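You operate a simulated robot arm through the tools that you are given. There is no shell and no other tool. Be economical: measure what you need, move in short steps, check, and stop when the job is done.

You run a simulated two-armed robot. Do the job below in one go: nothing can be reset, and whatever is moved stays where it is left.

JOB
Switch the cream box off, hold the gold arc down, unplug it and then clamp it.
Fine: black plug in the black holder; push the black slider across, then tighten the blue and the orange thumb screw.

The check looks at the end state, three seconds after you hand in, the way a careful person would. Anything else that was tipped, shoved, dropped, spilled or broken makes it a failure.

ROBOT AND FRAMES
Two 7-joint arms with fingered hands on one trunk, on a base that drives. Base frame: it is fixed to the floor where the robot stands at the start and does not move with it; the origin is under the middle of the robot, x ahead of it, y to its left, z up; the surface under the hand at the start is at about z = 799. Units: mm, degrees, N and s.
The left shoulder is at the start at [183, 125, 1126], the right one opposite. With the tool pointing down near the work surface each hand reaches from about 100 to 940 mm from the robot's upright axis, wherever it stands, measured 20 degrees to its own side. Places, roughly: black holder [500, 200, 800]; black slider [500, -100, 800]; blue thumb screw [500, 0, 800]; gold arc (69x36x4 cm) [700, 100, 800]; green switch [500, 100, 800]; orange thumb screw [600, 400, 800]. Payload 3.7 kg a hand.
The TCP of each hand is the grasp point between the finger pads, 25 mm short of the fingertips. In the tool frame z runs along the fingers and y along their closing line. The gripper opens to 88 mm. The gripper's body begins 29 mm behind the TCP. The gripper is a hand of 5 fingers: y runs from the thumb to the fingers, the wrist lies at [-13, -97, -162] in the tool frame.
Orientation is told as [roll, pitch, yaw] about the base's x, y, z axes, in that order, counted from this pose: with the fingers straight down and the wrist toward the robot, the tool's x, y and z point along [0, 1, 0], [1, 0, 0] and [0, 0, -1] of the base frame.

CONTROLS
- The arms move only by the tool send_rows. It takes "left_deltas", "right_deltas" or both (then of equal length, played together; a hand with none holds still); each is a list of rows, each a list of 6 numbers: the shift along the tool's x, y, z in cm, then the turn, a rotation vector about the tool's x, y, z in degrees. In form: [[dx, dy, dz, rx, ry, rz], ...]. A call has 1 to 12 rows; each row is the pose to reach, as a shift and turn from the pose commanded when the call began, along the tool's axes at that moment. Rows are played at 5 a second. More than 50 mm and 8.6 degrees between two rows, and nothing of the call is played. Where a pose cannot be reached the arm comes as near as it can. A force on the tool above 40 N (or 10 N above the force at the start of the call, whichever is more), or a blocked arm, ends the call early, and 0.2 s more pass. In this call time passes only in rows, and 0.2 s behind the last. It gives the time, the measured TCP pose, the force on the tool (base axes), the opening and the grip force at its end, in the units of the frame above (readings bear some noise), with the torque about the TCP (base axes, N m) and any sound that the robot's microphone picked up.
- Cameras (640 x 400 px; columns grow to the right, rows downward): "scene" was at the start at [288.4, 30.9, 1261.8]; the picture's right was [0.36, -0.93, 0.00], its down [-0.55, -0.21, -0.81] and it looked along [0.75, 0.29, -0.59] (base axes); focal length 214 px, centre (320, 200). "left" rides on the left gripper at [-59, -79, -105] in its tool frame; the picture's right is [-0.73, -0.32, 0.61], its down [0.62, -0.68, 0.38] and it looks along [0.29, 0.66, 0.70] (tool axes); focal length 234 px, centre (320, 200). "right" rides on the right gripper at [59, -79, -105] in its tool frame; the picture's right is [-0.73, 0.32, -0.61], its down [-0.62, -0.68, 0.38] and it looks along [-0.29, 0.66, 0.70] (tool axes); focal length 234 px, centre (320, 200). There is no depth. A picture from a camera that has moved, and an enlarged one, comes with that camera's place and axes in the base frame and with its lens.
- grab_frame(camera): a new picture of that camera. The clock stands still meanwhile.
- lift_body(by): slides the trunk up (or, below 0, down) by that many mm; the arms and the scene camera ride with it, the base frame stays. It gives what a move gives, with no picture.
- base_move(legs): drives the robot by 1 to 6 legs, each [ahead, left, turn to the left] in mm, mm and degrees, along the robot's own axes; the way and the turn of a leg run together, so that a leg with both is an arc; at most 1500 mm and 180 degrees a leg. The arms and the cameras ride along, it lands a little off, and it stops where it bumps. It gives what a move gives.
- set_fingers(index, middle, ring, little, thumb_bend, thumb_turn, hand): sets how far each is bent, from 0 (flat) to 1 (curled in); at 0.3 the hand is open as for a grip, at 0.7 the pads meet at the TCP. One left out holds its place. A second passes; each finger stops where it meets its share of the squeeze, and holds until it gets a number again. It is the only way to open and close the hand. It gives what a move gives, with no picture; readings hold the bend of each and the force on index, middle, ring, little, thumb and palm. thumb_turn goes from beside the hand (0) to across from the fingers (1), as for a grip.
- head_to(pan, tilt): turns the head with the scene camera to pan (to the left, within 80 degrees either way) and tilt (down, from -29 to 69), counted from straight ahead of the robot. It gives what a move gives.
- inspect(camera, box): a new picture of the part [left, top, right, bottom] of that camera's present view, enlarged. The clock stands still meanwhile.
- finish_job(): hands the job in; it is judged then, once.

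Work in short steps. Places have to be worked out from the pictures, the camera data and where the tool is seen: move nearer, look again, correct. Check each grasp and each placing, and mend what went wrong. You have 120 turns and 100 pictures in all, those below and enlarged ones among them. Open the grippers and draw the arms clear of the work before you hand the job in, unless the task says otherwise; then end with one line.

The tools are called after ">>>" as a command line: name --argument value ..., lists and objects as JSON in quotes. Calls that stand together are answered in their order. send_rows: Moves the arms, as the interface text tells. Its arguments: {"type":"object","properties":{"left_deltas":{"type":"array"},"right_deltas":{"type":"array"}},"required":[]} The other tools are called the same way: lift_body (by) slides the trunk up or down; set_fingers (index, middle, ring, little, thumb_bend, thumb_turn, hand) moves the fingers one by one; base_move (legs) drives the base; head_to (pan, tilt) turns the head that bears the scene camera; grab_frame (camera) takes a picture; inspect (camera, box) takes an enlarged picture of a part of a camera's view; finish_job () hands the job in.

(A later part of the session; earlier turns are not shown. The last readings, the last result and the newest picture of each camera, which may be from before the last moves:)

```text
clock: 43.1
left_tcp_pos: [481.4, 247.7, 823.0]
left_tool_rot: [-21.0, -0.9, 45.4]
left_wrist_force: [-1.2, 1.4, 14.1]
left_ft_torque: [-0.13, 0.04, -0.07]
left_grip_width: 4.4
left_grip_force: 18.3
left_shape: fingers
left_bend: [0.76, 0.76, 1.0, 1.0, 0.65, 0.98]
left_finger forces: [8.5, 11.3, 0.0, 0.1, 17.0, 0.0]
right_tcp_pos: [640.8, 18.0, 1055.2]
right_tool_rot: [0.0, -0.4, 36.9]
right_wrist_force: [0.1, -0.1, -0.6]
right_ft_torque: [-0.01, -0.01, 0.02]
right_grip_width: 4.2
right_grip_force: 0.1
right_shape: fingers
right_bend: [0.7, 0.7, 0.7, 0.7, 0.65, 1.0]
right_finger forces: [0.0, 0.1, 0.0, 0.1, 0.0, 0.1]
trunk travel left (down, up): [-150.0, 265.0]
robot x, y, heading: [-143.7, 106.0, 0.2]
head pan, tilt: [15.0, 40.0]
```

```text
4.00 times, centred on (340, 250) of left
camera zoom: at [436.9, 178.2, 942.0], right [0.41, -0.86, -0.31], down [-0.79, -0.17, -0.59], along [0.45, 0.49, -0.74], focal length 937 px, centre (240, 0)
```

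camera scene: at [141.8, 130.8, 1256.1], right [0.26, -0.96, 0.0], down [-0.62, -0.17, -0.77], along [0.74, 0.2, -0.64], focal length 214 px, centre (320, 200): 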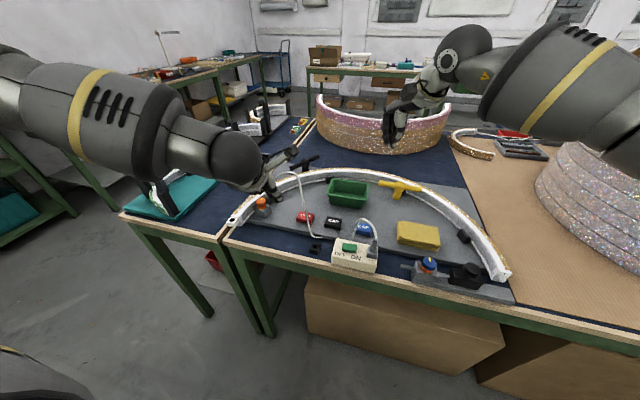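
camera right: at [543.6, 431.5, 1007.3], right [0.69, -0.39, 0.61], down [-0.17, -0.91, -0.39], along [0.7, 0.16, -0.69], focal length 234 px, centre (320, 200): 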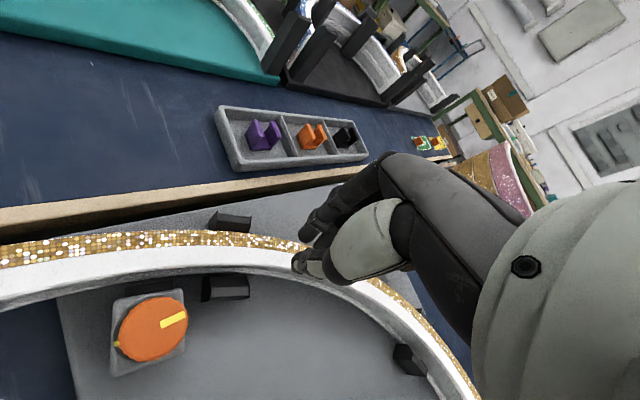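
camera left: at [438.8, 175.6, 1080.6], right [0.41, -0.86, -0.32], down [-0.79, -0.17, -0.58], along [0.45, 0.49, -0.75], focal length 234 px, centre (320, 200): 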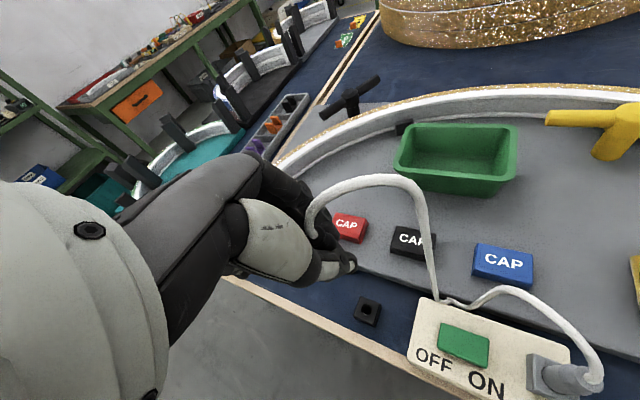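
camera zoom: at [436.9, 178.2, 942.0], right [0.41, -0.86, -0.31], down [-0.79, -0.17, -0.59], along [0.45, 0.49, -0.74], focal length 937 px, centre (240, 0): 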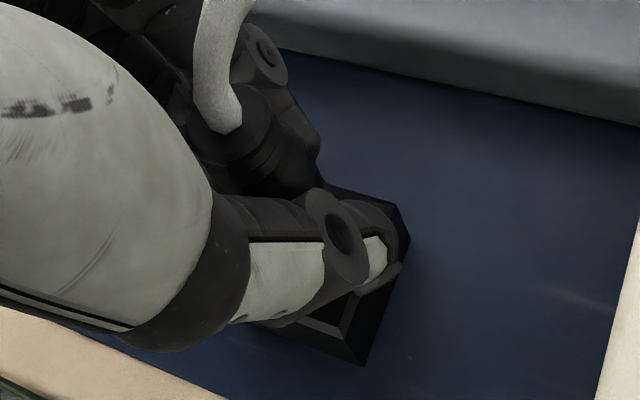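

14 N at TCP 823, which is about where it should seat (or where the fingertips meet the holder top). I'll open the fingers gently and look.

>>> set_fingers --hand "left" --index 0.5 --middle 0.5 --thumb_bend 0.4

>>> inspect --camera "left" --box '[280, 180, 420, 300]'

```text
clock: 44.1
left_tcp_pos: [481.1, 246.1, 820.5]
left_tool_rot: [-20.5, -0.4, 45.3]
left_wrist_force: [0.0, -0.2, -0.7]
left_ft_torque: [-0.01, 0.0, 0.0]
left_grip_width: 52.1
left_grip_force: 0.1
left_shape: fingers
left_bend: [0.5, 0.5, 1.0, 1.0, 0.4, 0.99]
left_finger forces: [0.1, 0.1, 0.0, 0.0, 0.0, 0.1]
right_tcp_pos: [641.0, 17.1, 1053.0]
right_tool_rot: [0.1, -0.3, 36.9]
right_wrist_force: [-0.5, -0.1, 0.7]
right_ft_torque: [0.03, 0.02, -0.03]
right_grip_width: 4.2
right_grip_force: 0.1
right_shape: fingers
right_bend: [0.7, 0.7, 0.7, 0.7, 0.65, 1.0]
right_finger forces: [0.1, 0.0, 0.0, 0.0, 0.0, 0.0]
trunk travel left (down, up): [-150.0, 265.0]
robot x, y, heading: [-147.2, 105.8, 0.2]
head pan, tilt: [15.0, 40.0]
```

```text
3.33 times, centred on (350, 240) of left
camera zoom: at [437.2, 178.1, 938.8], right [0.41, -0.86, -0.32], down [-0.79, -0.17, -0.58], along [0.45, 0.49, -0.75], focal length 781 px, centre (220, 67)
```

zoom: 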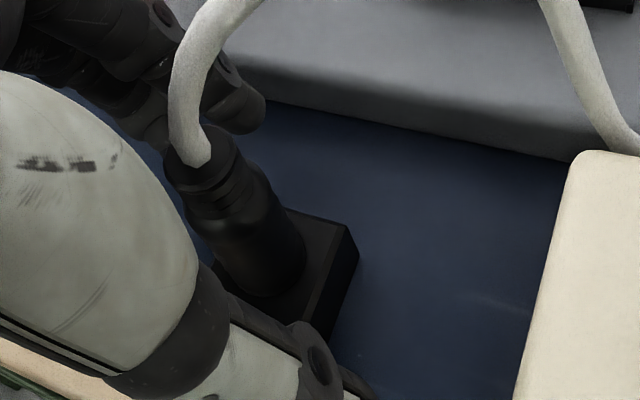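

The plug stands upright in the holder. I'll open wider, withdraw up and outward, then check how it's seated.

>>> set_fingers --hand "left" --index 0.35 --middle 0.35 --thumb_bend 0.3

>>> send_rows --left_deltas '[[-0.4, 0, -2.7, 0, 0, 0], [0, 0, -5.5, 0, 0, 0], [0.5, 0, -9, 0, 0, 0], [1.5, 0, -13, 0, 0, 0], [3, 0, -16, 0, 0, 0]]'

>>> inspect --camera "left" --box '[280, 180, 520, 340]'

>>> inspect --camera "scene" --box '[270, 190, 400, 270]'

```text
clock: 45.1
left_tcp_pos: [480.5, 246.7, 820.1]
left_tool_rot: [-20.8, -0.5, 45.3]
left_wrist_force: [0.6, -0.2, 0.2]
left_ft_torque: [-0.01, 0.0, 0.01]
left_grip_width: 78.9
left_grip_force: 0.0
left_shape: fingers
left_bend: [0.35, 0.35, 1.0, 1.0, 0.3, 0.98]
left_finger forces: [0.0, 0.1, 0.1, 0.0, 0.0, 0.0]
right_tcp_pos: [642.2, 17.4, 1053.3]
right_tool_rot: [0.0, -0.1, 36.9]
right_wrist_force: [-0.4, -0.2, -0.4]
right_ft_torque: [0.0, 0.04, 0.03]
right_grip_width: 3.9
right_grip_force: 0.1
right_shape: fingers
right_bend: [0.7, 0.7, 0.7, 0.7, 0.65, 1.0]
right_finger forces: [0.0, 0.0, 0.0, 0.0, 0.1, 0.1]
trunk travel left (down, up): [-150.0, 265.0]
robot x, y, heading: [-150.4, 106.7, 0.3]
head pan, tilt: [15.0, 40.0]
```

```text
clock: 46.3
left_tcp_pos: [418.3, 305.1, 962.1]
left_tool_rot: [-20.7, -0.5, 45.4]
left_wrist_force: [-1.2, 0.5, -0.4]
left_ft_torque: [0.02, -0.04, 0.02]
left_grip_width: 79.1
left_grip_force: 0.0
left_shape: fingers
left_bend: [0.35, 0.35, 1.0, 1.0, 0.3, 0.98]
left_finger forces: [0.1, 0.0, 0.1, 0.0, 0.0, 0.0]
right_tcp_pos: [640.5, 17.7, 1053.6]
right_tool_rot: [-0.1, -0.3, 36.9]
right_wrist_force: [-0.4, -0.6, 0.3]
right_ft_torque: [0.0, 0.02, 0.02]
right_grip_width: 4.1
right_grip_force: 0.0
right_shape: fingers
right_bend: [0.7, 0.7, 0.7, 0.7, 0.65, 1.0]
right_finger forces: [0.1, 0.1, 0.1, 0.0, 0.0, 0.0]
trunk travel left (down, up): [-150.0, 265.0]
robot x, y, heading: [-150.8, 108.5, 0.1]
head pan, tilt: [15.0, 40.0]
```

```text
2.50 times, centred on (400, 260) of left
camera zoom: at [374.3, 236.4, 1080.1], right [0.41, -0.86, -0.31], down [-0.79, -0.17, -0.59], along [0.45, 0.49, -0.75], focal length 585 px, centre (120, 50)
```

zoom: 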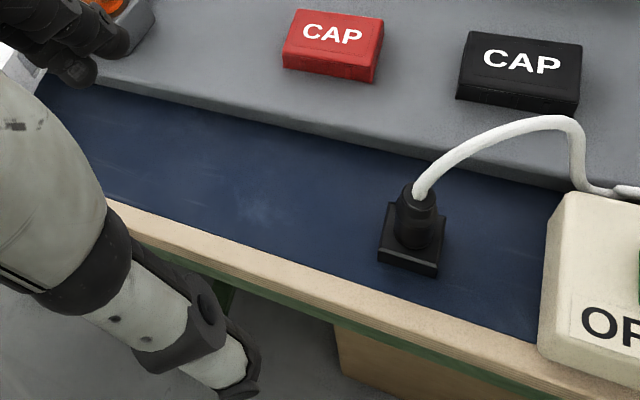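

```text
4.92 times, centred on (335, 230) of scene
camera zoom: at [140.9, 131.5, 1256.4], right [0.26, -0.96, 0.0], down [-0.62, -0.17, -0.77], along [0.74, 0.2, -0.64], focal length 1056 px, centre (246, 52)
```

zoom: 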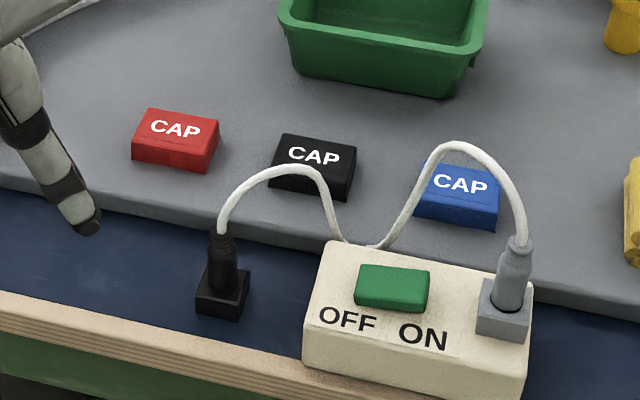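

Seated nicely, and the cord lies free. Next is the slider: shape the right hand into an index–thumb pinch and bring it above the gap between the blue screw and the slider knob.

>>> set_fingers --hand "right" --index 0.7 --middle 1 --ring 1 --little 1 --thumb_bend 0.65 --thumb_turn 1

>>> send_rows --right_deltas '[[0.5, -3, 1.5, 0, 0, 6.2], [1, -6.1, 3, 0, 0, 12.4], [1.5, -9.2, 5, 0, 0, 18.6], [2, -12.3, 7.5, 0, 0, 24.8], [2.5, -15.4, 10, 0, 0, 31], [3.1, -18.4, 12, 0, 0, 37]]'

>>> head_to --pan -20 --tilt 42

>>> inspect --camera "scene" --box '[240, 130, 440, 260]'

>>> grab_frame --camera "right"

```text
clock: 47.3
left_tcp_pos: [419.4, 305.0, 961.2]
left_tool_rot: [-20.7, -0.5, 45.4]
left_wrist_force: [0.9, 0.1, -0.6]
left_ft_torque: [-0.02, -0.04, 0.0]
left_grip_width: 79.3
left_grip_force: 0.1
left_shape: fingers
left_bend: [0.35, 0.35, 1.0, 1.0, 0.3, 0.98]
left_finger forces: [0.0, 0.0, 0.0, 0.1, 0.1, 0.1]
right_tcp_pos: [642.2, 17.5, 1052.8]
right_tool_rot: [0.1, -0.2, 36.8]
right_wrist_force: [0.7, -0.8, 0.5]
right_ft_torque: [-0.01, 0.0, 0.01]
right_grip_width: 4.0
right_grip_force: 0.1
right_shape: fingers
right_bend: [0.7, 1.0, 1.0, 1.0, 0.65, 1.0]
right_finger forces: [0.1, 0.0, 0.0, 0.1, 0.0, 0.0]
trunk travel left (down, up): [-150.0, 265.0]
robot x, y, heading: [-149.4, 110.7, 0.3]
head pan, tilt: [15.0, 40.0]
```

```text
clock: 48.7
left_tcp_pos: [418.5, 304.6, 960.8]
left_tool_rot: [-20.7, -0.6, 45.3]
left_wrist_force: [-1.1, 0.1, 0.5]
left_ft_torque: [0.0, 0.0, 0.02]
left_grip_width: 79.3
left_grip_force: 0.1
left_shape: fingers
left_bend: [0.35, 0.35, 1.0, 1.0, 0.3, 0.98]
left_finger forces: [0.0, 0.0, 0.0, 0.0, 0.0, 0.1]
right_tcp_pos: [476.4, -70.8, 934.3]
right_tool_rot: [0.2, -0.2, -0.1]
right_wrist_force: [0.2, 0.2, 0.2]
right_ft_torque: [-0.01, -0.01, 0.02]
right_grip_width: 4.2
right_grip_force: 0.2
right_shape: fingers
right_bend: [0.7, 1.0, 1.0, 1.0, 0.65, 1.0]
right_finger forces: [0.0, 0.0, 0.1, 0.0, 0.0, 0.0]
trunk travel left (down, up): [-150.0, 265.0]
robot x, y, heading: [-144.9, 105.9, 0.1]
head pan, tilt: [15.0, 40.0]
```

```text
clock: 49.7
left_tcp_pos: [419.0, 303.9, 959.9]
left_tool_rot: [-20.7, -0.5, 45.4]
left_wrist_force: [0.3, 0.4, 0.1]
left_ft_torque: [-0.01, 0.01, 0.0]
left_grip_width: 79.3
left_grip_force: 0.1
left_shape: fingers
left_bend: [0.35, 0.35, 1.0, 1.0, 0.3, 0.98]
left_finger forces: [0.0, 0.1, 0.1, 0.1, 0.0, 0.0]
right_tcp_pos: [477.2, -69.5, 935.9]
right_tool_rot: [0.1, -0.2, -0.1]
right_wrist_force: [-0.6, 0.6, -0.7]
right_ft_torque: [0.01, 0.0, 0.0]
right_grip_width: 4.0
right_grip_force: 0.0
right_shape: fingers
right_bend: [0.7, 1.0, 1.0, 1.0, 0.65, 1.0]
right_finger forces: [0.1, 0.0, 0.0, 0.0, 0.1, 0.1]
trunk travel left (down, up): [-150.0, 265.0]
robot x, y, heading: [-146.5, 108.1, 0.4]
head pan, tilt: [-20.0, 42.0]
```

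```text
3.08 times, centred on (340, 195) of scene
camera zoom: at [138.5, 80.6, 1253.2], right [-0.34, -0.94, 0.0], down [-0.63, 0.23, -0.74], along [0.7, -0.25, -0.67], focal length 660 px, centre (258, 215)
```

zoom: 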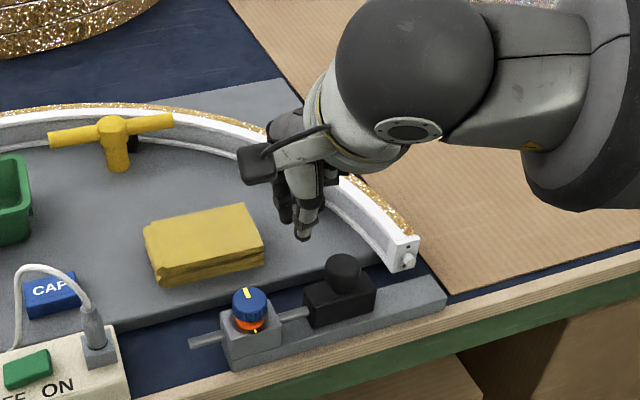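

```text
38 pictures are left
camera right: at [396.9, -12.5, 1039.6], right [0.32, -0.73, 0.61], down [-0.68, -0.62, -0.39], along [0.66, -0.29, -0.69], focal length 234 px, centre (320, 200)
```

right: 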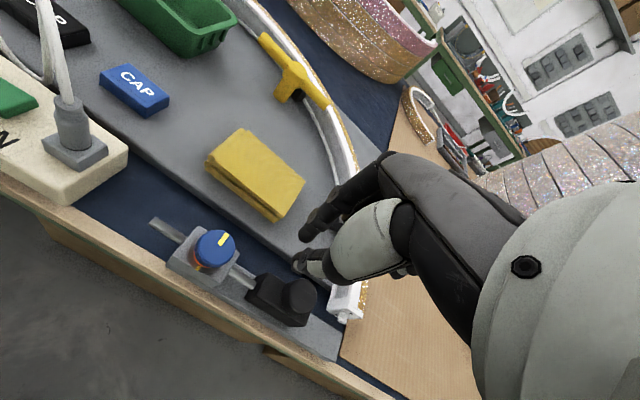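

The slider knob is at about (477, -116), top z 848, and the gap on its +y side is free. I'll lower the tip into the gap to z about 836, just above the slider's base.

>>> send_rows --right_deltas '[[-1, -0.1, 3, 0, 0, 0], [-1.3, -0.1, 5.5, 0, 0, 0], [-1.3, -0.1, 7.5, 0, 0, 0]]'

>>> inspect --camera "right" --box '[160, 180, 400, 340]'

```text
clock: 50.5
left_tcp_pos: [419.4, 304.6, 959.9]
left_tool_rot: [-20.6, -0.6, 45.3]
left_wrist_force: [0.5, 0.3, 0.4]
left_ft_torque: [0.02, -0.02, -0.03]
left_grip_width: 79.3
left_grip_force: 0.0
left_shape: fingers
left_bend: [0.35, 0.35, 1.0, 1.0, 0.3, 0.98]
left_finger forces: [0.0, 0.0, 0.0, 0.1, 0.0, 0.1]
right_tcp_pos: [476.2, -80.8, 857.8]
right_tool_rot: [0.2, -0.2, 0.0]
right_wrist_force: [-0.1, -0.6, 0.9]
right_ft_torque: [0.0, 0.04, 0.0]
right_grip_width: 3.9
right_grip_force: 0.0
right_shape: fingers
right_bend: [0.7, 1.0, 1.0, 1.0, 0.65, 1.0]
right_finger forces: [0.1, 0.0, 0.1, 0.0, 0.1, 0.0]
trunk travel left (down, up): [-150.0, 265.0]
robot x, y, heading: [-148.7, 110.2, 0.6]
head pan, tilt: [-20.0, 42.0]
```

```text
2.50 times, centred on (280, 260) of right
camera zoom: at [396.4, -23.8, 962.8], right [0.32, -0.73, 0.61], down [-0.68, -0.62, -0.39], along [0.66, -0.29, -0.69], focal length 585 px, centre (420, 50)
```

zoom: 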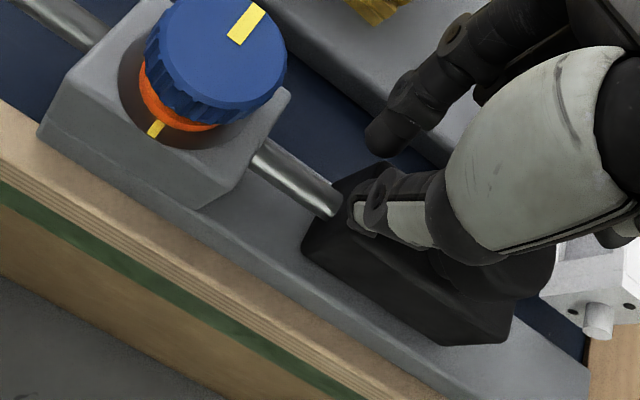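

The tip sits above the slider's inner end, beside the knob. I'll push along -y in 10 mm steps until it stops.

>>> send_rows --right_deltas '[[-1, 0, 0, 0, 0, 0], [-2, 0, 0, 0, 0, 0], [-3, 0, 0, 0, 0, 0], [-4, 0, 0, 0, 0, 0], [-5, 0, 0, 0, 0, 0]]'

>>> inspect --camera "scene" --box '[290, 170, 410, 250]'

```text
clock: 51.7
left_tcp_pos: [419.1, 306.0, 960.6]
left_tool_rot: [-20.7, -0.5, 45.4]
left_wrist_force: [-0.2, 0.4, -0.4]
left_ft_torque: [-0.03, -0.01, 0.04]
left_grip_width: 79.3
left_grip_force: 0.1
left_shape: fingers
left_bend: [0.35, 0.35, 1.0, 1.0, 0.3, 0.98]
left_finger forces: [0.0, 0.0, 0.0, 0.0, 0.0, 0.0]
right_tcp_pos: [474.9, -131.1, 857.1]
right_tool_rot: [0.1, -0.2, 0.1]
right_wrist_force: [-1.0, 0.0, 1.0]
right_ft_torque: [-0.04, -0.01, -0.02]
right_grip_width: 3.7
right_grip_force: 1.0
right_shape: fingers
right_bend: [0.7, 1.0, 1.0, 1.0, 0.65, 1.0]
right_finger forces: [0.0, 0.0, 0.0, 0.0, 1.4, 0.0]
trunk travel left (down, up): [-150.0, 265.0]
robot x, y, heading: [-148.4, 110.1, 0.2]
head pan, tilt: [-20.0, 42.0]
```

```text
5.00 times, centred on (350, 210) of scene
camera zoom: at [138.3, 80.5, 1253.2], right [-0.34, -0.94, 0.0], down [-0.63, 0.23, -0.74], along [0.7, -0.25, -0.67], focal length 1072 px, centre (170, 150)
```

zoom: 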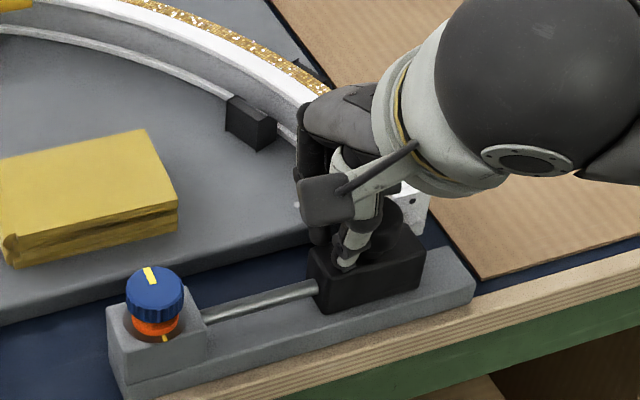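

The slider moved about 25 mm with hardly any force. I'll continue until a stop.

>>> send_rows --right_deltas '[[-0.7, 0, 0, 0, 0, 0], [-1.4, 0, 0, 0, 0, 0], [-2.1, 0, 0, 0, 0, 0], [-2.8, 0, 0, 0, 0, 0], [-3.5, 0, 0, 0, 0, 0]]'

>>> inspect --camera "scene" --box '[290, 170, 410, 250]'

```text
clock: 52.9
left_tcp_pos: [418.8, 304.5, 960.3]
left_tool_rot: [-20.7, -0.5, 45.4]
left_wrist_force: [-0.4, 0.2, 0.7]
left_ft_torque: [-0.01, 0.01, -0.03]
left_grip_width: 79.4
left_grip_force: 0.0
left_shape: fingers
left_bend: [0.35, 0.35, 1.0, 1.0, 0.3, 0.98]
left_finger forces: [0.1, 0.1, 0.1, 0.0, 0.0, 0.0]
right_tcp_pos: [475.4, -164.4, 857.9]
right_tool_rot: [0.2, -0.3, 0.2]
right_wrist_force: [-0.7, 6.4, 1.5]
right_ft_torque: [0.05, 0.01, -0.05]
right_grip_width: 3.2
right_grip_force: 2.5
right_shape: fingers
right_bend: [0.7, 1.0, 1.0, 1.0, 0.66, 0.99]
right_finger forces: [0.0, 0.1, 0.0, 0.0, 5.5, 0.0]
trunk travel left (down, up): [-150.0, 265.0]
robot x, y, heading: [-147.5, 106.7, 0.2]
head pan, tilt: [-20.0, 42.0]
```

```text
5.00 times, centred on (350, 210) of scene
camera zoom: at [138.3, 81.4, 1253.3], right [-0.34, -0.94, 0.0], down [-0.63, 0.23, -0.74], along [0.7, -0.25, -0.67], focal length 1072 px, centre (170, 150)
```

zoom: 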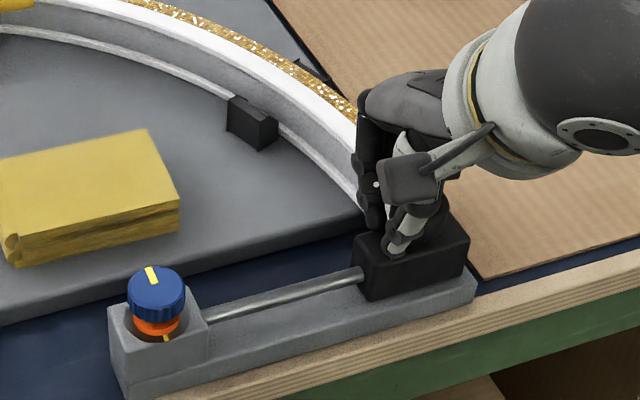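

It's at the end of the plate and 6 N resist now. One more short push to confirm the stop.

>>> send_rows --right_deltas '[[-0.4, 0, 0, 0, 0, 0], [-0.8, 0, 0, 0, 0, 0]]'

```text
clock: 53.5
left_tcp_pos: [419.6, 306.5, 959.5]
left_tool_rot: [-20.7, -0.6, 45.3]
left_wrist_force: [0.4, 0.4, 0.5]
left_ft_torque: [0.02, -0.01, -0.01]
left_grip_width: 79.2
left_grip_force: 0.0
left_shape: fingers
left_bend: [0.35, 0.35, 1.0, 1.0, 0.3, 0.98]
left_finger forces: [0.1, 0.1, 0.0, 0.1, 0.0, 0.0]
right_tcp_pos: [475.0, -170.2, 858.4]
right_tool_rot: [0.2, -0.2, 0.2]
right_wrist_force: [-0.6, 15.8, 0.4]
right_ft_torque: [0.17, 0.03, -0.15]
right_grip_width: 5.3
right_grip_force: 6.4
right_shape: fingers
right_bend: [0.69, 1.0, 1.0, 1.0, 0.66, 0.95]
right_finger forces: [2.6, 0.0, 0.1, 0.0, 11.0, 0.0]
trunk travel left (down, up): [-150.0, 265.0]
robot x, y, heading: [-144.0, 110.8, 0.2]
head pan, tilt: [-20.0, 42.0]
```

Stop reached (16 N). I'll back off, lift, and view the slider and the blue screw.

>>> send_rows --right_deltas '[[1, 0, 0, 0, 0, 0], [1.5, 0, -3, 0, 0, 0], [3, 0, -7, 0, 0, 0], [6, 0, -10, 0, 0, 0], [10, 0, -12, 0, 0, 0]]'

>>> inspect --camera "scene" --box '[290, 170, 410, 250]'

>>> inspect --camera "right" --box '[130, 200, 400, 380]'

```text
clock: 54.7
left_tcp_pos: [420.7, 304.5, 959.4]
left_tool_rot: [-20.6, -0.5, 45.5]
left_wrist_force: [1.0, 0.3, -0.3]
left_ft_torque: [0.0, 0.0, -0.02]
left_grip_width: 79.1
left_grip_force: 0.1
left_shape: fingers
left_bend: [0.35, 0.35, 1.0, 1.0, 0.3, 0.98]
left_finger forces: [0.0, 0.1, 0.0, 0.0, 0.0, 0.0]
right_tcp_pos: [475.9, -74.9, 979.5]
right_tool_rot: [0.1, -0.2, 0.0]
right_wrist_force: [0.1, 0.0, -0.7]
right_ft_torque: [0.02, 0.01, 0.01]
right_grip_width: 4.0
right_grip_force: 0.1
right_shape: fingers
right_bend: [0.7, 1.0, 1.0, 1.0, 0.65, 1.0]
right_finger forces: [0.1, 0.0, 0.0, 0.0, 0.0, 0.1]
trunk travel left (down, up): [-150.0, 265.0]
robot x, y, heading: [-143.3, 109.3, 0.3]
head pan, tilt: [-20.0, 42.0]
```

```text
5.00 times, centred on (350, 210) of scene
camera zoom: at [138.9, 81.3, 1253.0], right [-0.34, -0.94, 0.0], down [-0.63, 0.23, -0.74], along [0.7, -0.25, -0.67], focal length 1072 px, centre (170, 150)
```

zoom: 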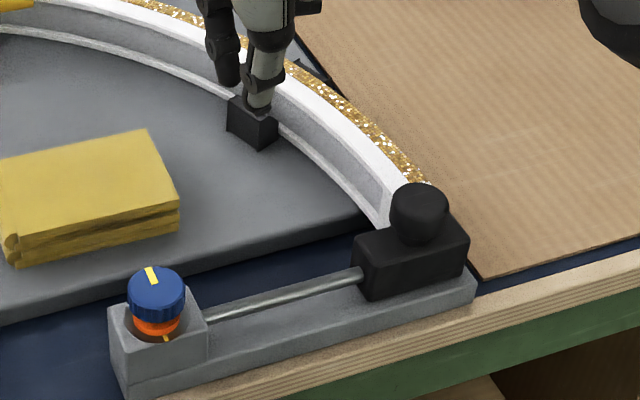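

```text
2.22 times, centred on (265, 290) of right
camera zoom: at [396.6, -16.7, 1085.3], right [0.32, -0.73, 0.61], down [-0.68, -0.62, -0.39], along [0.66, -0.29, -0.69], focal length 520 px, centre (442, 0)
```

zoom: 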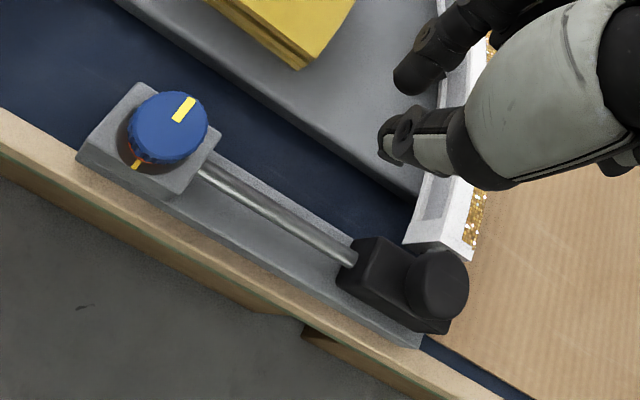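

The slider now sits across the arc's end at its stop. Next is the blue screw, knob axis about (467, -28.5), top z 852. Tightening is clockwise, which is positive tool rz. I'll open index, middle and thumb and approach with yaw +45.

>>> set_fingers --hand "right" --index 0.42 --middle 0.42 --thumb_bend 0.4

>>> send_rows --right_deltas '[[0.8, -0.2, 1, 0, 0, -7.5], [1.6, -0.4, 2, 0, 0, -15], [2.4, -0.6, 3, 0, 0, -22.5], [3.2, -0.8, 4, 0, 0, -30], [4, -0.9, 6, 0, 0, -37.5], [4.65, -0.9, 8, 0, 0, -45]]'

>>> inspect --camera "right" --box '[200, 170, 400, 330]'

```text
clock: 55.7
left_tcp_pos: [419.6, 305.2, 960.4]
left_tool_rot: [-20.7, -0.5, 45.4]
left_wrist_force: [0.2, -1.1, 0.2]
left_ft_torque: [0.0, 0.0, 0.02]
left_grip_width: 79.2
left_grip_force: 0.1
left_shape: fingers
left_bend: [0.35, 0.35, 1.0, 1.0, 0.3, 0.98]
left_finger forces: [0.0, 0.0, 0.0, 0.1, 0.0, 0.1]
right_tcp_pos: [475.7, -75.3, 979.8]
right_tool_rot: [0.1, -0.2, 0.1]
right_wrist_force: [0.5, 0.0, 1.4]
right_ft_torque: [0.0, 0.01, -0.02]
right_grip_width: 60.5
right_grip_force: 0.0
right_shape: fingers
right_bend: [0.42, 0.42, 1.0, 1.0, 0.4, 1.0]
right_finger forces: [0.0, 0.0, 0.1, 0.0, 0.0, 0.0]
trunk travel left (down, up): [-150.0, 265.0]
robot x, y, heading: [-145.8, 108.8, 0.3]
head pan, tilt: [-20.0, 42.0]
```

```text
clock: 57.1
left_tcp_pos: [419.4, 304.8, 959.8]
left_tool_rot: [-20.6, -0.5, 45.4]
left_wrist_force: [0.0, -0.2, -0.5]
left_ft_torque: [-0.03, -0.01, 0.01]
left_grip_width: 79.2
left_grip_force: 0.0
left_shape: fingers
left_bend: [0.35, 0.35, 1.0, 1.0, 0.3, 0.98]
left_finger forces: [0.1, 0.1, 0.0, 0.0, 0.1, 0.0]
right_tcp_pos: [467.2, -28.2, 899.0]
right_tool_rot: [0.0, -0.3, 45.1]
right_wrist_force: [1.1, 0.7, 0.1]
right_ft_torque: [0.03, 0.04, -0.02]
right_grip_width: 60.7
right_grip_force: 0.0
right_shape: fingers
right_bend: [0.42, 0.42, 1.0, 1.0, 0.4, 1.0]
right_finger forces: [0.1, 0.0, 0.0, 0.0, 0.0, 0.1]
trunk travel left (down, up): [-150.0, 265.0]
robot x, y, heading: [-150.6, 109.4, 0.5]
head pan, tilt: [-20.0, 42.0]
```

```text
2.50 times, centred on (300, 250) of right
camera zoom: at [369.8, -43.6, 1003.3], right [0.74, -0.28, 0.61], down [-0.04, -0.92, -0.39], along [0.67, 0.26, -0.69], focal length 585 px, centre (370, 75)
```

zoom: 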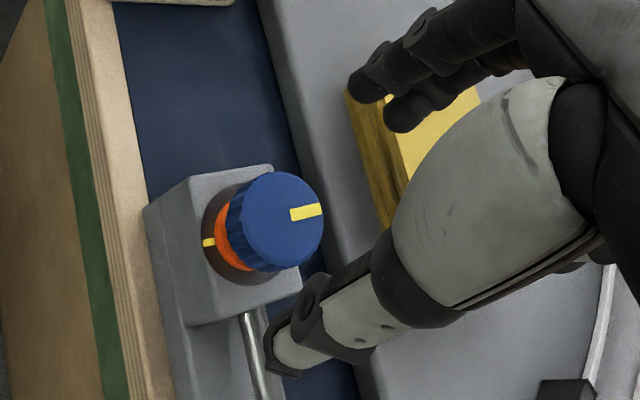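

The knob projects where expected. I'll descend 40 mm around it and grip.

>>> send_rows --right_deltas '[[0, 0, 2, 0, 0, 0], [0, 0, 3.9, 0, 0, 0]]'

>>> set_fingers --hand "right" --index 0.8 --middle 0.8 --thumb_bend 0.8

>>> inspect --camera "right" --box '[200, 170, 400, 330]'

```text
clock: 57.7
left_tcp_pos: [418.0, 305.1, 959.4]
left_tool_rot: [-20.6, -0.6, 45.4]
left_wrist_force: [0.9, 0.3, -0.2]
left_ft_torque: [0.0, -0.03, 0.01]
left_grip_width: 78.8
left_grip_force: 0.0
left_shape: fingers
left_bend: [0.35, 0.35, 1.0, 1.0, 0.3, 0.98]
left_finger forces: [0.0, 0.0, 0.0, 0.0, 0.0, 0.0]
right_tcp_pos: [469.3, -27.9, 859.3]
right_tool_rot: [-0.1, -0.4, 45.1]
right_wrist_force: [-0.2, -1.0, -0.3]
right_ft_torque: [-0.03, -0.03, 0.02]
right_grip_width: 60.4
right_grip_force: 0.1
right_shape: fingers
right_bend: [0.42, 0.42, 1.0, 1.0, 0.4, 1.0]
right_finger forces: [0.1, 0.0, 0.1, 0.0, 0.0, 0.0]
trunk travel left (down, up): [-150.0, 265.0]
robot x, y, heading: [-147.8, 108.5, 0.4]
head pan, tilt: [-20.0, 42.0]
```

```text
clock: 58.7
left_tcp_pos: [419.8, 304.7, 960.4]
left_tool_rot: [-20.5, -0.6, 45.4]
left_wrist_force: [-0.4, -0.2, 0.5]
left_ft_torque: [0.01, -0.02, 0.03]
left_grip_width: 79.1
left_grip_force: 0.0
left_shape: fingers
left_bend: [0.35, 0.35, 1.0, 1.0, 0.3, 0.98]
left_finger forces: [0.1, 0.0, 0.1, 0.1, 0.0, 0.0]
right_tcp_pos: [469.4, -29.4, 859.5]
right_tool_rot: [0.0, -0.1, 45.0]
right_wrist_force: [4.9, -0.2, -7.2]
right_ft_torque: [-0.06, -0.11, 0.08]
right_grip_width: 18.9
right_grip_force: 19.2
right_shape: fingers
right_bend: [0.71, 0.64, 1.0, 1.0, 0.61, 1.0]
right_finger forces: [10.6, 11.1, 0.0, 0.0, 17.0, 0.0]
trunk travel left (down, up): [-150.0, 265.0]
robot x, y, heading: [-147.9, 109.0, 0.1]
head pan, tilt: [-20.0, 42.0]
```

```text
2.50 times, centred on (300, 250) of right
camera zoom: at [371.5, -44.2, 963.4], right [0.74, -0.29, 0.61], down [-0.04, -0.92, -0.38], along [0.67, 0.26, -0.69], focal length 585 px, centre (370, 75)
```

zoom: 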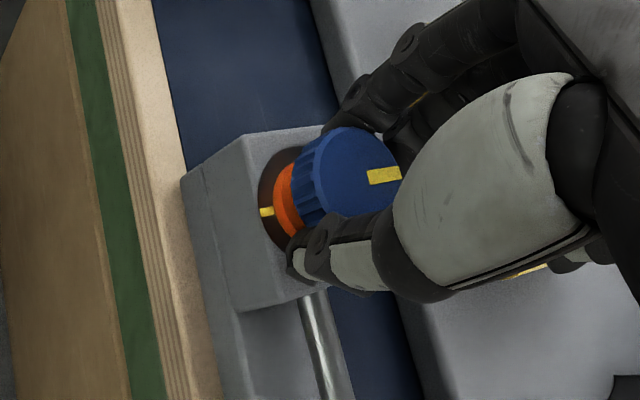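

Three-finger grip on the knob. I'll turn clockwise 88° and watch torque and forces.

>>> send_rows --right_deltas '[[0, 0, 0, 0, 0, 8], [0, 0, 0, 0, 0, 16], [0, 0, 0, 0, 0, 24], [0, 0, 0, 0, 0, 32], [0, 0, 0, 0, 0, 40], [0, 0, 0.1, 0, 0, 48], [0, 0, 0.1, 0, 0, 56], [0, 0, 0.1, 0, 0, 64], [0, 0, 0.1, 0, 0, 72], [0, 0, 0.1, 0, 0, 80], [0, 0, 0.1, 0, 0, 88]]'

>>> inspect --camera "right" --box '[200, 170, 400, 330]'

```text
clock: 61.1
left_tcp_pos: [418.6, 303.7, 959.3]
left_tool_rot: [-20.6, -0.5, 45.4]
left_wrist_force: [-0.3, 0.8, 0.3]
left_ft_torque: [0.02, -0.01, -0.01]
left_grip_width: 79.3
left_grip_force: 0.0
left_shape: fingers
left_bend: [0.35, 0.35, 1.0, 1.0, 0.3, 0.98]
left_finger forces: [0.1, 0.1, 0.1, 0.0, 0.1, 0.0]
right_tcp_pos: [466.6, -29.4, 857.4]
right_tool_rot: [0.2, 0.0, -43.3]
right_wrist_force: [1.2, -11.4, -9.3]
right_ft_torque: [-0.21, -0.05, 0.07]
right_grip_width: 19.4
right_grip_force: 19.9
right_shape: fingers
right_bend: [0.71, 0.62, 1.0, 1.0, 0.63, 1.0]
right_finger forces: [10.7, 13.2, 0.1, 0.0, 15.0, 0.0]
trunk travel left (down, up): [-150.0, 265.0]
robot x, y, heading: [-149.3, 111.5, 0.1]
head pan, tilt: [-20.0, 42.0]
```

```text
2.50 times, centred on (300, 250) of right
camera zoom: at [449.0, 66.5, 962.7], right [-0.26, -0.75, 0.61], down [-0.92, 0.01, -0.38], along [0.28, -0.66, -0.7], focal length 585 px, centre (370, 75)
```

zoom: 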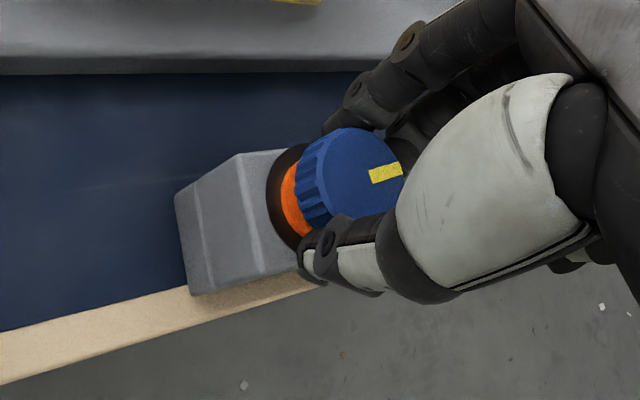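

The knob followed the full turn, so the pointer now faces -y. I'll continue clockwise as far as the wrist allows, another 48°.

>>> send_rows --right_deltas '[[0, 0, 0, 0, 0, 8], [0, 0, 0, 0, 0, 16], [0, 0, 0.1, 0, 0, 24], [0, 0, 0.1, 0, 0, 32], [0, 0, 0.1, 0, 0, 40], [0, 0, 0.1, 0, 0, 48]]'

```text
clock: 62.5
left_tcp_pos: [419.7, 304.1, 960.6]
left_tool_rot: [-20.6, -0.6, 45.4]
left_wrist_force: [-0.3, -0.4, 0.8]
left_ft_torque: [0.02, 0.01, 0.03]
left_grip_width: 79.0
left_grip_force: 0.0
left_shape: fingers
left_bend: [0.35, 0.35, 1.0, 1.0, 0.3, 0.98]
left_finger forces: [0.0, 0.0, 0.1, 0.0, 0.1, 0.0]
right_tcp_pos: [466.0, -29.0, 856.5]
right_tool_rot: [0.1, 0.1, -91.2]
right_wrist_force: [-5.5, -8.5, -10.0]
right_ft_torque: [-0.18, 0.11, 0.05]
right_grip_width: 19.6
right_grip_force: 19.0
right_shape: fingers
right_bend: [0.71, 0.62, 1.0, 1.0, 0.64, 1.0]
right_finger forces: [10.9, 12.6, 0.0, 0.0, 14.2, 0.0]
trunk travel left (down, up): [-150.0, 265.0]
robot x, y, heading: [-146.6, 108.3, 0.3]
head pan, tilt: [-20.0, 42.0]
```

Still turning freely at yaw -91. Another 45° to bring the total to about 180.

>>> send_rows --right_deltas '[[0, 0, 0, 0, 0, 8], [0, 0, 0, 0, 0, 16], [0, 0, 0, 0, 0, 24], [0, 0, 0.1, 0, 0, 32], [0, 0, 0.1, 0, 0, 40], [0, 0, 0.1, 0, 0, 46]]'

>>> inspect --camera "scene" --box '[240, 150, 400, 250]'

```text
clock: 63.9
left_tcp_pos: [419.5, 305.2, 960.5]
left_tool_rot: [-20.5, -0.5, 45.4]
left_wrist_force: [-0.1, -0.2, -0.2]
left_ft_torque: [0.02, 0.02, -0.04]
left_grip_width: 79.3
left_grip_force: 0.0
left_shape: fingers
left_bend: [0.35, 0.35, 1.0, 1.0, 0.3, 0.98]
left_finger forces: [0.0, 0.0, 0.0, 0.0, 0.0, 0.0]
right_tcp_pos: [466.2, -27.9, 855.0]
right_tool_rot: [0.1, 0.3, -137.0]
right_wrist_force: [-9.8, 0.2, -12.5]
right_ft_torque: [0.0, 0.2, 0.08]
right_grip_width: 19.3
right_grip_force: 18.7
right_shape: fingers
right_bend: [0.71, 0.62, 1.0, 1.0, 0.63, 1.0]
right_finger forces: [9.7, 12.4, 0.1, 0.0, 15.4, 0.1]
trunk travel left (down, up): [-150.0, 265.0]
robot x, y, heading: [-148.8, 107.9, 0.4]
head pan, tilt: [-20.0, 42.0]
```

```text
4.00 times, centred on (320, 200) of scene
camera zoom: at [138.5, 80.5, 1253.1], right [-0.34, -0.94, 0.0], down [-0.63, 0.23, -0.74], along [0.7, -0.25, -0.67], focal length 858 px, centre (320, 200)
```

zoom: 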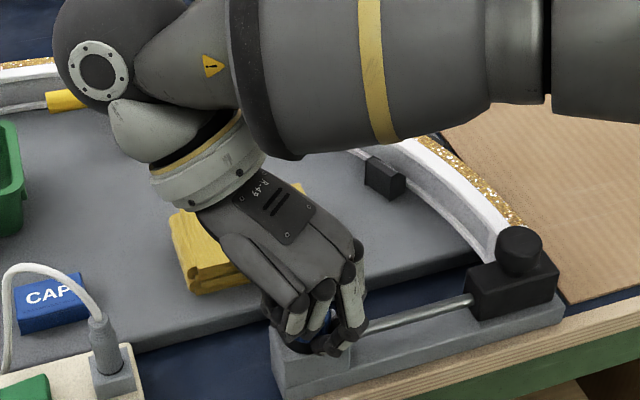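

182° turned and still no stop. The downward pull shows the screw is sinking, so I'll lower 2 mm to follow it and continue.

>>> send_rows --right_deltas '[[0, 0, 0.15, 0, 0, 7], [0, 0, 0.2, 0, 0, 14], [0, 0, 0.2, 0, 0, 21], [0, 0, 0.25, 0, 0, 28]]'

>>> inspect --camera "right" --box '[200, 170, 400, 330]'

```text
clock: 64.9
left_tcp_pos: [419.3, 304.2, 960.9]
left_tool_rot: [-20.7, -0.6, 45.3]
left_wrist_force: [-0.4, 0.0, 0.6]
left_ft_torque: [0.02, -0.02, 0.0]
left_grip_width: 79.2
left_grip_force: 0.2
left_shape: fingers
left_bend: [0.35, 0.35, 1.0, 1.0, 0.3, 0.98]
left_finger forces: [0.0, 0.1, 0.0, 0.1, 0.1, 0.0]
right_tcp_pos: [467.2, -29.3, 854.1]
right_tool_rot: [0.0, 0.2, -165.3]
right_wrist_force: [-3.8, -6.7, -5.8]
right_ft_torque: [-0.17, 0.11, 0.37]
right_grip_width: 19.2
right_grip_force: 21.9
right_shape: fingers
right_bend: [0.71, 0.61, 1.0, 1.0, 0.63, 1.0]
right_finger forces: [14.3, 11.2, 0.0, 0.1, 18.4, 0.0]
trunk travel left (down, up): [-150.0, 265.0]
robot x, y, heading: [-145.1, 107.1, 0.5]
head pan, tilt: [-20.0, 42.0]
```

```text
2.50 times, centred on (300, 250) of right
camera zoom: at [557.3, -67.9, 959.5], right [-0.5, 0.62, 0.61], down [0.5, 0.78, -0.38], along [-0.71, 0.11, -0.7], focal length 585 px, centre (370, 75)
```

zoom: 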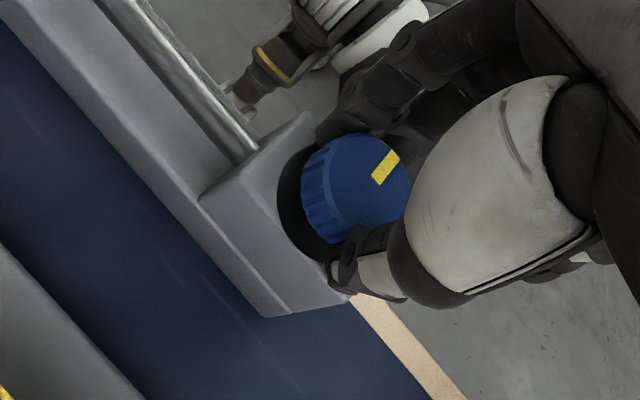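

The torque rose to 0.37 N m, the pointer stopped following near the mark side, and the orange ring is gone, so it's tight. I'll open, lift off, and look.

>>> set_fingers --hand "right" --index 0.4 --middle 0.4 --thumb_bend 0.38

>>> send_rows --right_deltas '[[0, 0, -3, 0, 0, 0], [0, 0, -7, 0, 0, 0], [0, 0, -11, 0, 0, -7], [0, 0, -13, 0, 0, -15], [0, 0, -13, 0, 0, -23], [0, 0, -13, 0, 0, -31], [0, 0, -13, 0, 0, -39], [0, 0, -13, 0, 0, -47], [0, 0, -13, 0, 0, -55], [0, 0, -13, 0, 0, -63], [0, 0, -13, 0, 0, -71], [0, 0, -13, 0, 0, -79]]'

>>> inspect --camera "scene" --box '[290, 190, 390, 250]'

```text
clock: 65.9
left_tcp_pos: [419.4, 304.2, 960.1]
left_tool_rot: [-20.6, -0.6, 45.4]
left_wrist_force: [0.4, -0.5, 0.4]
left_ft_torque: [0.02, 0.01, -0.02]
left_grip_width: 79.2
left_grip_force: 0.0
left_shape: fingers
left_bend: [0.35, 0.35, 1.0, 1.0, 0.3, 0.98]
left_finger forces: [0.0, 0.1, 0.1, 0.1, 0.0, 0.0]
right_tcp_pos: [465.6, -29.1, 853.6]
right_tool_rot: [-0.1, 0.2, -165.0]
right_wrist_force: [-0.3, 0.8, 0.1]
right_ft_torque: [0.01, -0.02, 0.03]
right_grip_width: 65.0
right_grip_force: 0.0
right_shape: fingers
right_bend: [0.4, 0.4, 1.0, 1.0, 0.38, 1.0]
right_finger forces: [0.0, 0.0, 0.0, 0.0, 0.0, 0.0]
trunk travel left (down, up): [-150.0, 265.0]
robot x, y, heading: [-145.2, 107.7, 0.4]
head pan, tilt: [-20.0, 42.0]
```

```text
clock: 68.5
left_tcp_pos: [419.6, 304.7, 961.0]
left_tool_rot: [-20.6, -0.5, 45.4]
left_wrist_force: [0.2, 0.3, 0.0]
left_ft_torque: [0.02, -0.01, 0.02]
left_grip_width: 79.5
left_grip_force: 0.1
left_shape: fingers
left_bend: [0.35, 0.35, 1.0, 1.0, 0.3, 0.98]
left_finger forces: [0.0, 0.0, 0.0, 0.0, 0.0, 0.0]
right_tcp_pos: [465.6, -28.9, 984.3]
right_tool_rot: [0.2, 0.1, -85.9]
right_wrist_force: [0.4, 0.0, 0.6]
right_ft_torque: [0.01, 0.01, 0.0]
right_grip_width: 64.9
right_grip_force: 0.0
right_shape: fingers
right_bend: [0.4, 0.4, 1.0, 1.0, 0.38, 1.0]
right_finger forces: [0.0, 0.0, 0.1, 0.1, 0.0, 0.0]
trunk travel left (down, up): [-150.0, 265.0]
robot x, y, heading: [-149.0, 103.8, 0.2]
head pan, tilt: [-20.0, 42.0]
```

```text
6.40 times, centred on (340, 220) of scene
camera zoom: at [138.4, 80.4, 1253.2], right [-0.34, -0.94, 0.0], down [-0.63, 0.23, -0.74], along [0.7, -0.25, -0.67], focal length 1373 px, centre (192, 72)
```

zoom: 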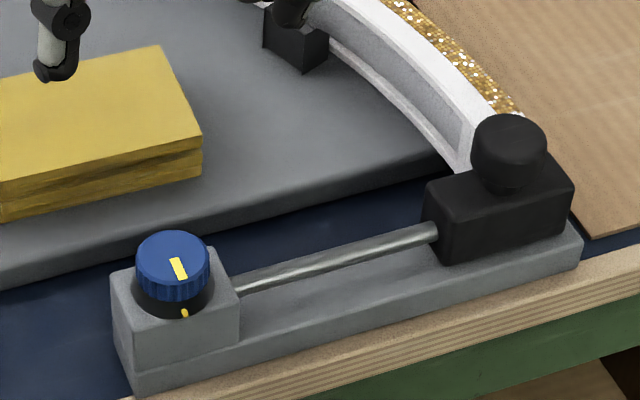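

Blue pointer on its mark, orange ring gone, slider in place, and the sponge untouched. Next the orange screw with the left hand. Its easy turning range mirrors the right, so I'll un-tilt it, then turn to yaw about +140.

>>> send_rows --left_deltas '[[-0.5, 2.8, -1.3, 0, 7, 0], [-0.9, 5.6, -2.5, 0, 14, 0], [-1.4, 8.5, -3.8, 0, 20.6, 0]]'

>>> send_rows --left_deltas '[[0, 0, 0, 0, 0, -8], [0, 0, 0, 0, 0, -16], [0, 0, 0, 0, 0, -24], [0, 0, 0, 0, 0, -32], [0, 0, 0, 0, 0, -40], [0, 0, 0, 0, 0, -48], [0, 0, 0, 0, 0, -56], [0, 0, 0, 0, 0, -64], [0, 0, 0, 0, 0, -72], [0, 0, 0, 0, 0, -80], [0, 0, 0, 0, 0, -88], [0, 0, 0, 0, 0, -96]]'

>>> set_fingers --hand "left" --index 0.48 --middle 0.48 --thumb_bend 0.45

>>> head_to --pan 35 --tilt 35

>>> grab_frame --camera "scene"

```text
clock: 69.3
left_tcp_pos: [480.7, 362.7, 1000.1]
left_tool_rot: [0.1, -0.5, 45.2]
left_wrist_force: [0.8, 0.3, -0.1]
left_ft_torque: [0.0, 0.01, 0.01]
left_grip_width: 79.4
left_grip_force: 0.1
left_shape: fingers
left_bend: [0.35, 0.35, 1.0, 1.0, 0.3, 0.98]
left_finger forces: [0.0, 0.1, 0.1, 0.0, 0.0, 0.0]
right_tcp_pos: [466.8, -29.2, 984.3]
right_tool_rot: [0.3, 0.1, -85.9]
right_wrist_force: [0.4, -0.1, -0.2]
right_ft_torque: [0.0, 0.01, -0.02]
right_grip_width: 65.1
right_grip_force: 0.1
right_shape: fingers
right_bend: [0.4, 0.4, 1.0, 1.0, 0.38, 1.0]
right_finger forces: [0.1, 0.0, 0.0, 0.0, 0.1, 0.1]
trunk travel left (down, up): [-150.0, 265.0]
robot x, y, heading: [-146.1, 106.9, -0.0]
head pan, tilt: [-20.0, 42.0]
```

```text
clock: 71.9
left_tcp_pos: [493.0, 411.1, 1007.2]
left_tool_rot: [-0.1, 0.2, 141.3]
left_wrist_force: [0.1, -0.2, 0.6]
left_ft_torque: [0.02, 0.02, -0.02]
left_grip_width: 79.3
left_grip_force: 0.1
left_shape: fingers
left_bend: [0.35, 0.35, 1.0, 1.0, 0.3, 0.98]
left_finger forces: [0.0, 0.1, 0.1, 0.1, 0.0, 0.0]
left hand out of reach, approached as far as the arm can: row 11, 12
right_tcp_pos: [465.8, -27.8, 984.6]
right_tool_rot: [0.2, 0.1, -86.0]
right_wrist_force: [-0.8, -0.4, -0.6]
right_ft_torque: [0.01, 0.01, 0.0]
right_grip_width: 65.0
right_grip_force: 0.1
right_shape: fingers
right_bend: [0.4, 0.4, 1.0, 1.0, 0.38, 1.0]
right_finger forces: [0.0, 0.0, 0.0, 0.0, 0.1, 0.1]
trunk travel left (down, up): [-150.0, 265.0]
robot x, y, heading: [-146.7, 112.7, 0.3]
head pan, tilt: [-20.0, 42.0]
```

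```text
clock: 72.9
left_tcp_pos: [493.9, 409.8, 1008.0]
left_tool_rot: [-0.2, 0.2, 141.1]
left_wrist_force: [-0.7, -0.3, -1.5]
left_ft_torque: [0.0, 0.03, -0.02]
left_grip_width: 49.6
left_grip_force: 0.0
left_shape: fingers
left_bend: [0.48, 0.48, 1.0, 1.0, 0.45, 0.99]
left_finger forces: [0.0, 0.1, 0.0, 0.1, 0.0, 0.0]
right_tcp_pos: [465.2, -29.6, 983.5]
right_tool_rot: [0.2, 0.1, -86.0]
right_wrist_force: [1.4, 0.8, 0.8]
right_ft_torque: [0.03, 0.01, 0.0]
right_grip_width: 64.8
right_grip_force: 0.1
right_shape: fingers
right_bend: [0.4, 0.4, 1.0, 1.0, 0.38, 1.0]
right_finger forces: [0.0, 0.0, 0.1, 0.1, 0.1, 0.0]
trunk travel left (down, up): [-150.0, 265.0]
robot x, y, heading: [-147.3, 113.4, 0.2]
head pan, tilt: [-20.0, 42.0]
```

```text
clock: 74.2
left_tcp_pos: [493.1, 409.5, 1006.7]
left_tool_rot: [-0.1, 0.2, 141.1]
left_wrist_force: [0.6, 0.6, 0.5]
left_ft_torque: [0.01, -0.04, 0.01]
left_grip_width: 49.6
left_grip_force: 0.1
left_shape: fingers
left_bend: [0.48, 0.48, 1.0, 1.0, 0.45, 0.99]
left_finger forces: [0.0, 0.1, 0.0, 0.0, 0.0, 0.0]
right_tcp_pos: [465.4, -29.3, 985.1]
right_tool_rot: [0.2, 0.1, -86.1]
right_wrist_force: [0.2, 0.6, -0.2]
right_ft_torque: [-0.01, 0.04, 0.0]
right_grip_width: 64.9
right_grip_force: 0.1
right_shape: fingers
right_bend: [0.4, 0.4, 1.0, 1.0, 0.38, 1.0]
right_finger forces: [0.0, 0.0, 0.1, 0.0, 0.0, 0.1]
trunk travel left (down, up): [-150.0, 265.0]
robot x, y, heading: [-149.1, 108.8, 0.2]
head pan, tilt: [35.0, 35.0]
```

```text
26 pictures are left
camera scene: at [131.7, 159.6, 1263.7], right [0.58, -0.82, 0.0], down [-0.47, -0.33, -0.82], along [0.67, 0.47, -0.57], focal length 214 px, centre (320, 200)
```

scene: 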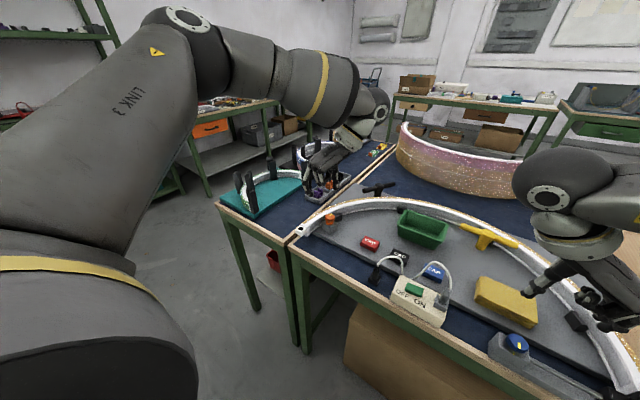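

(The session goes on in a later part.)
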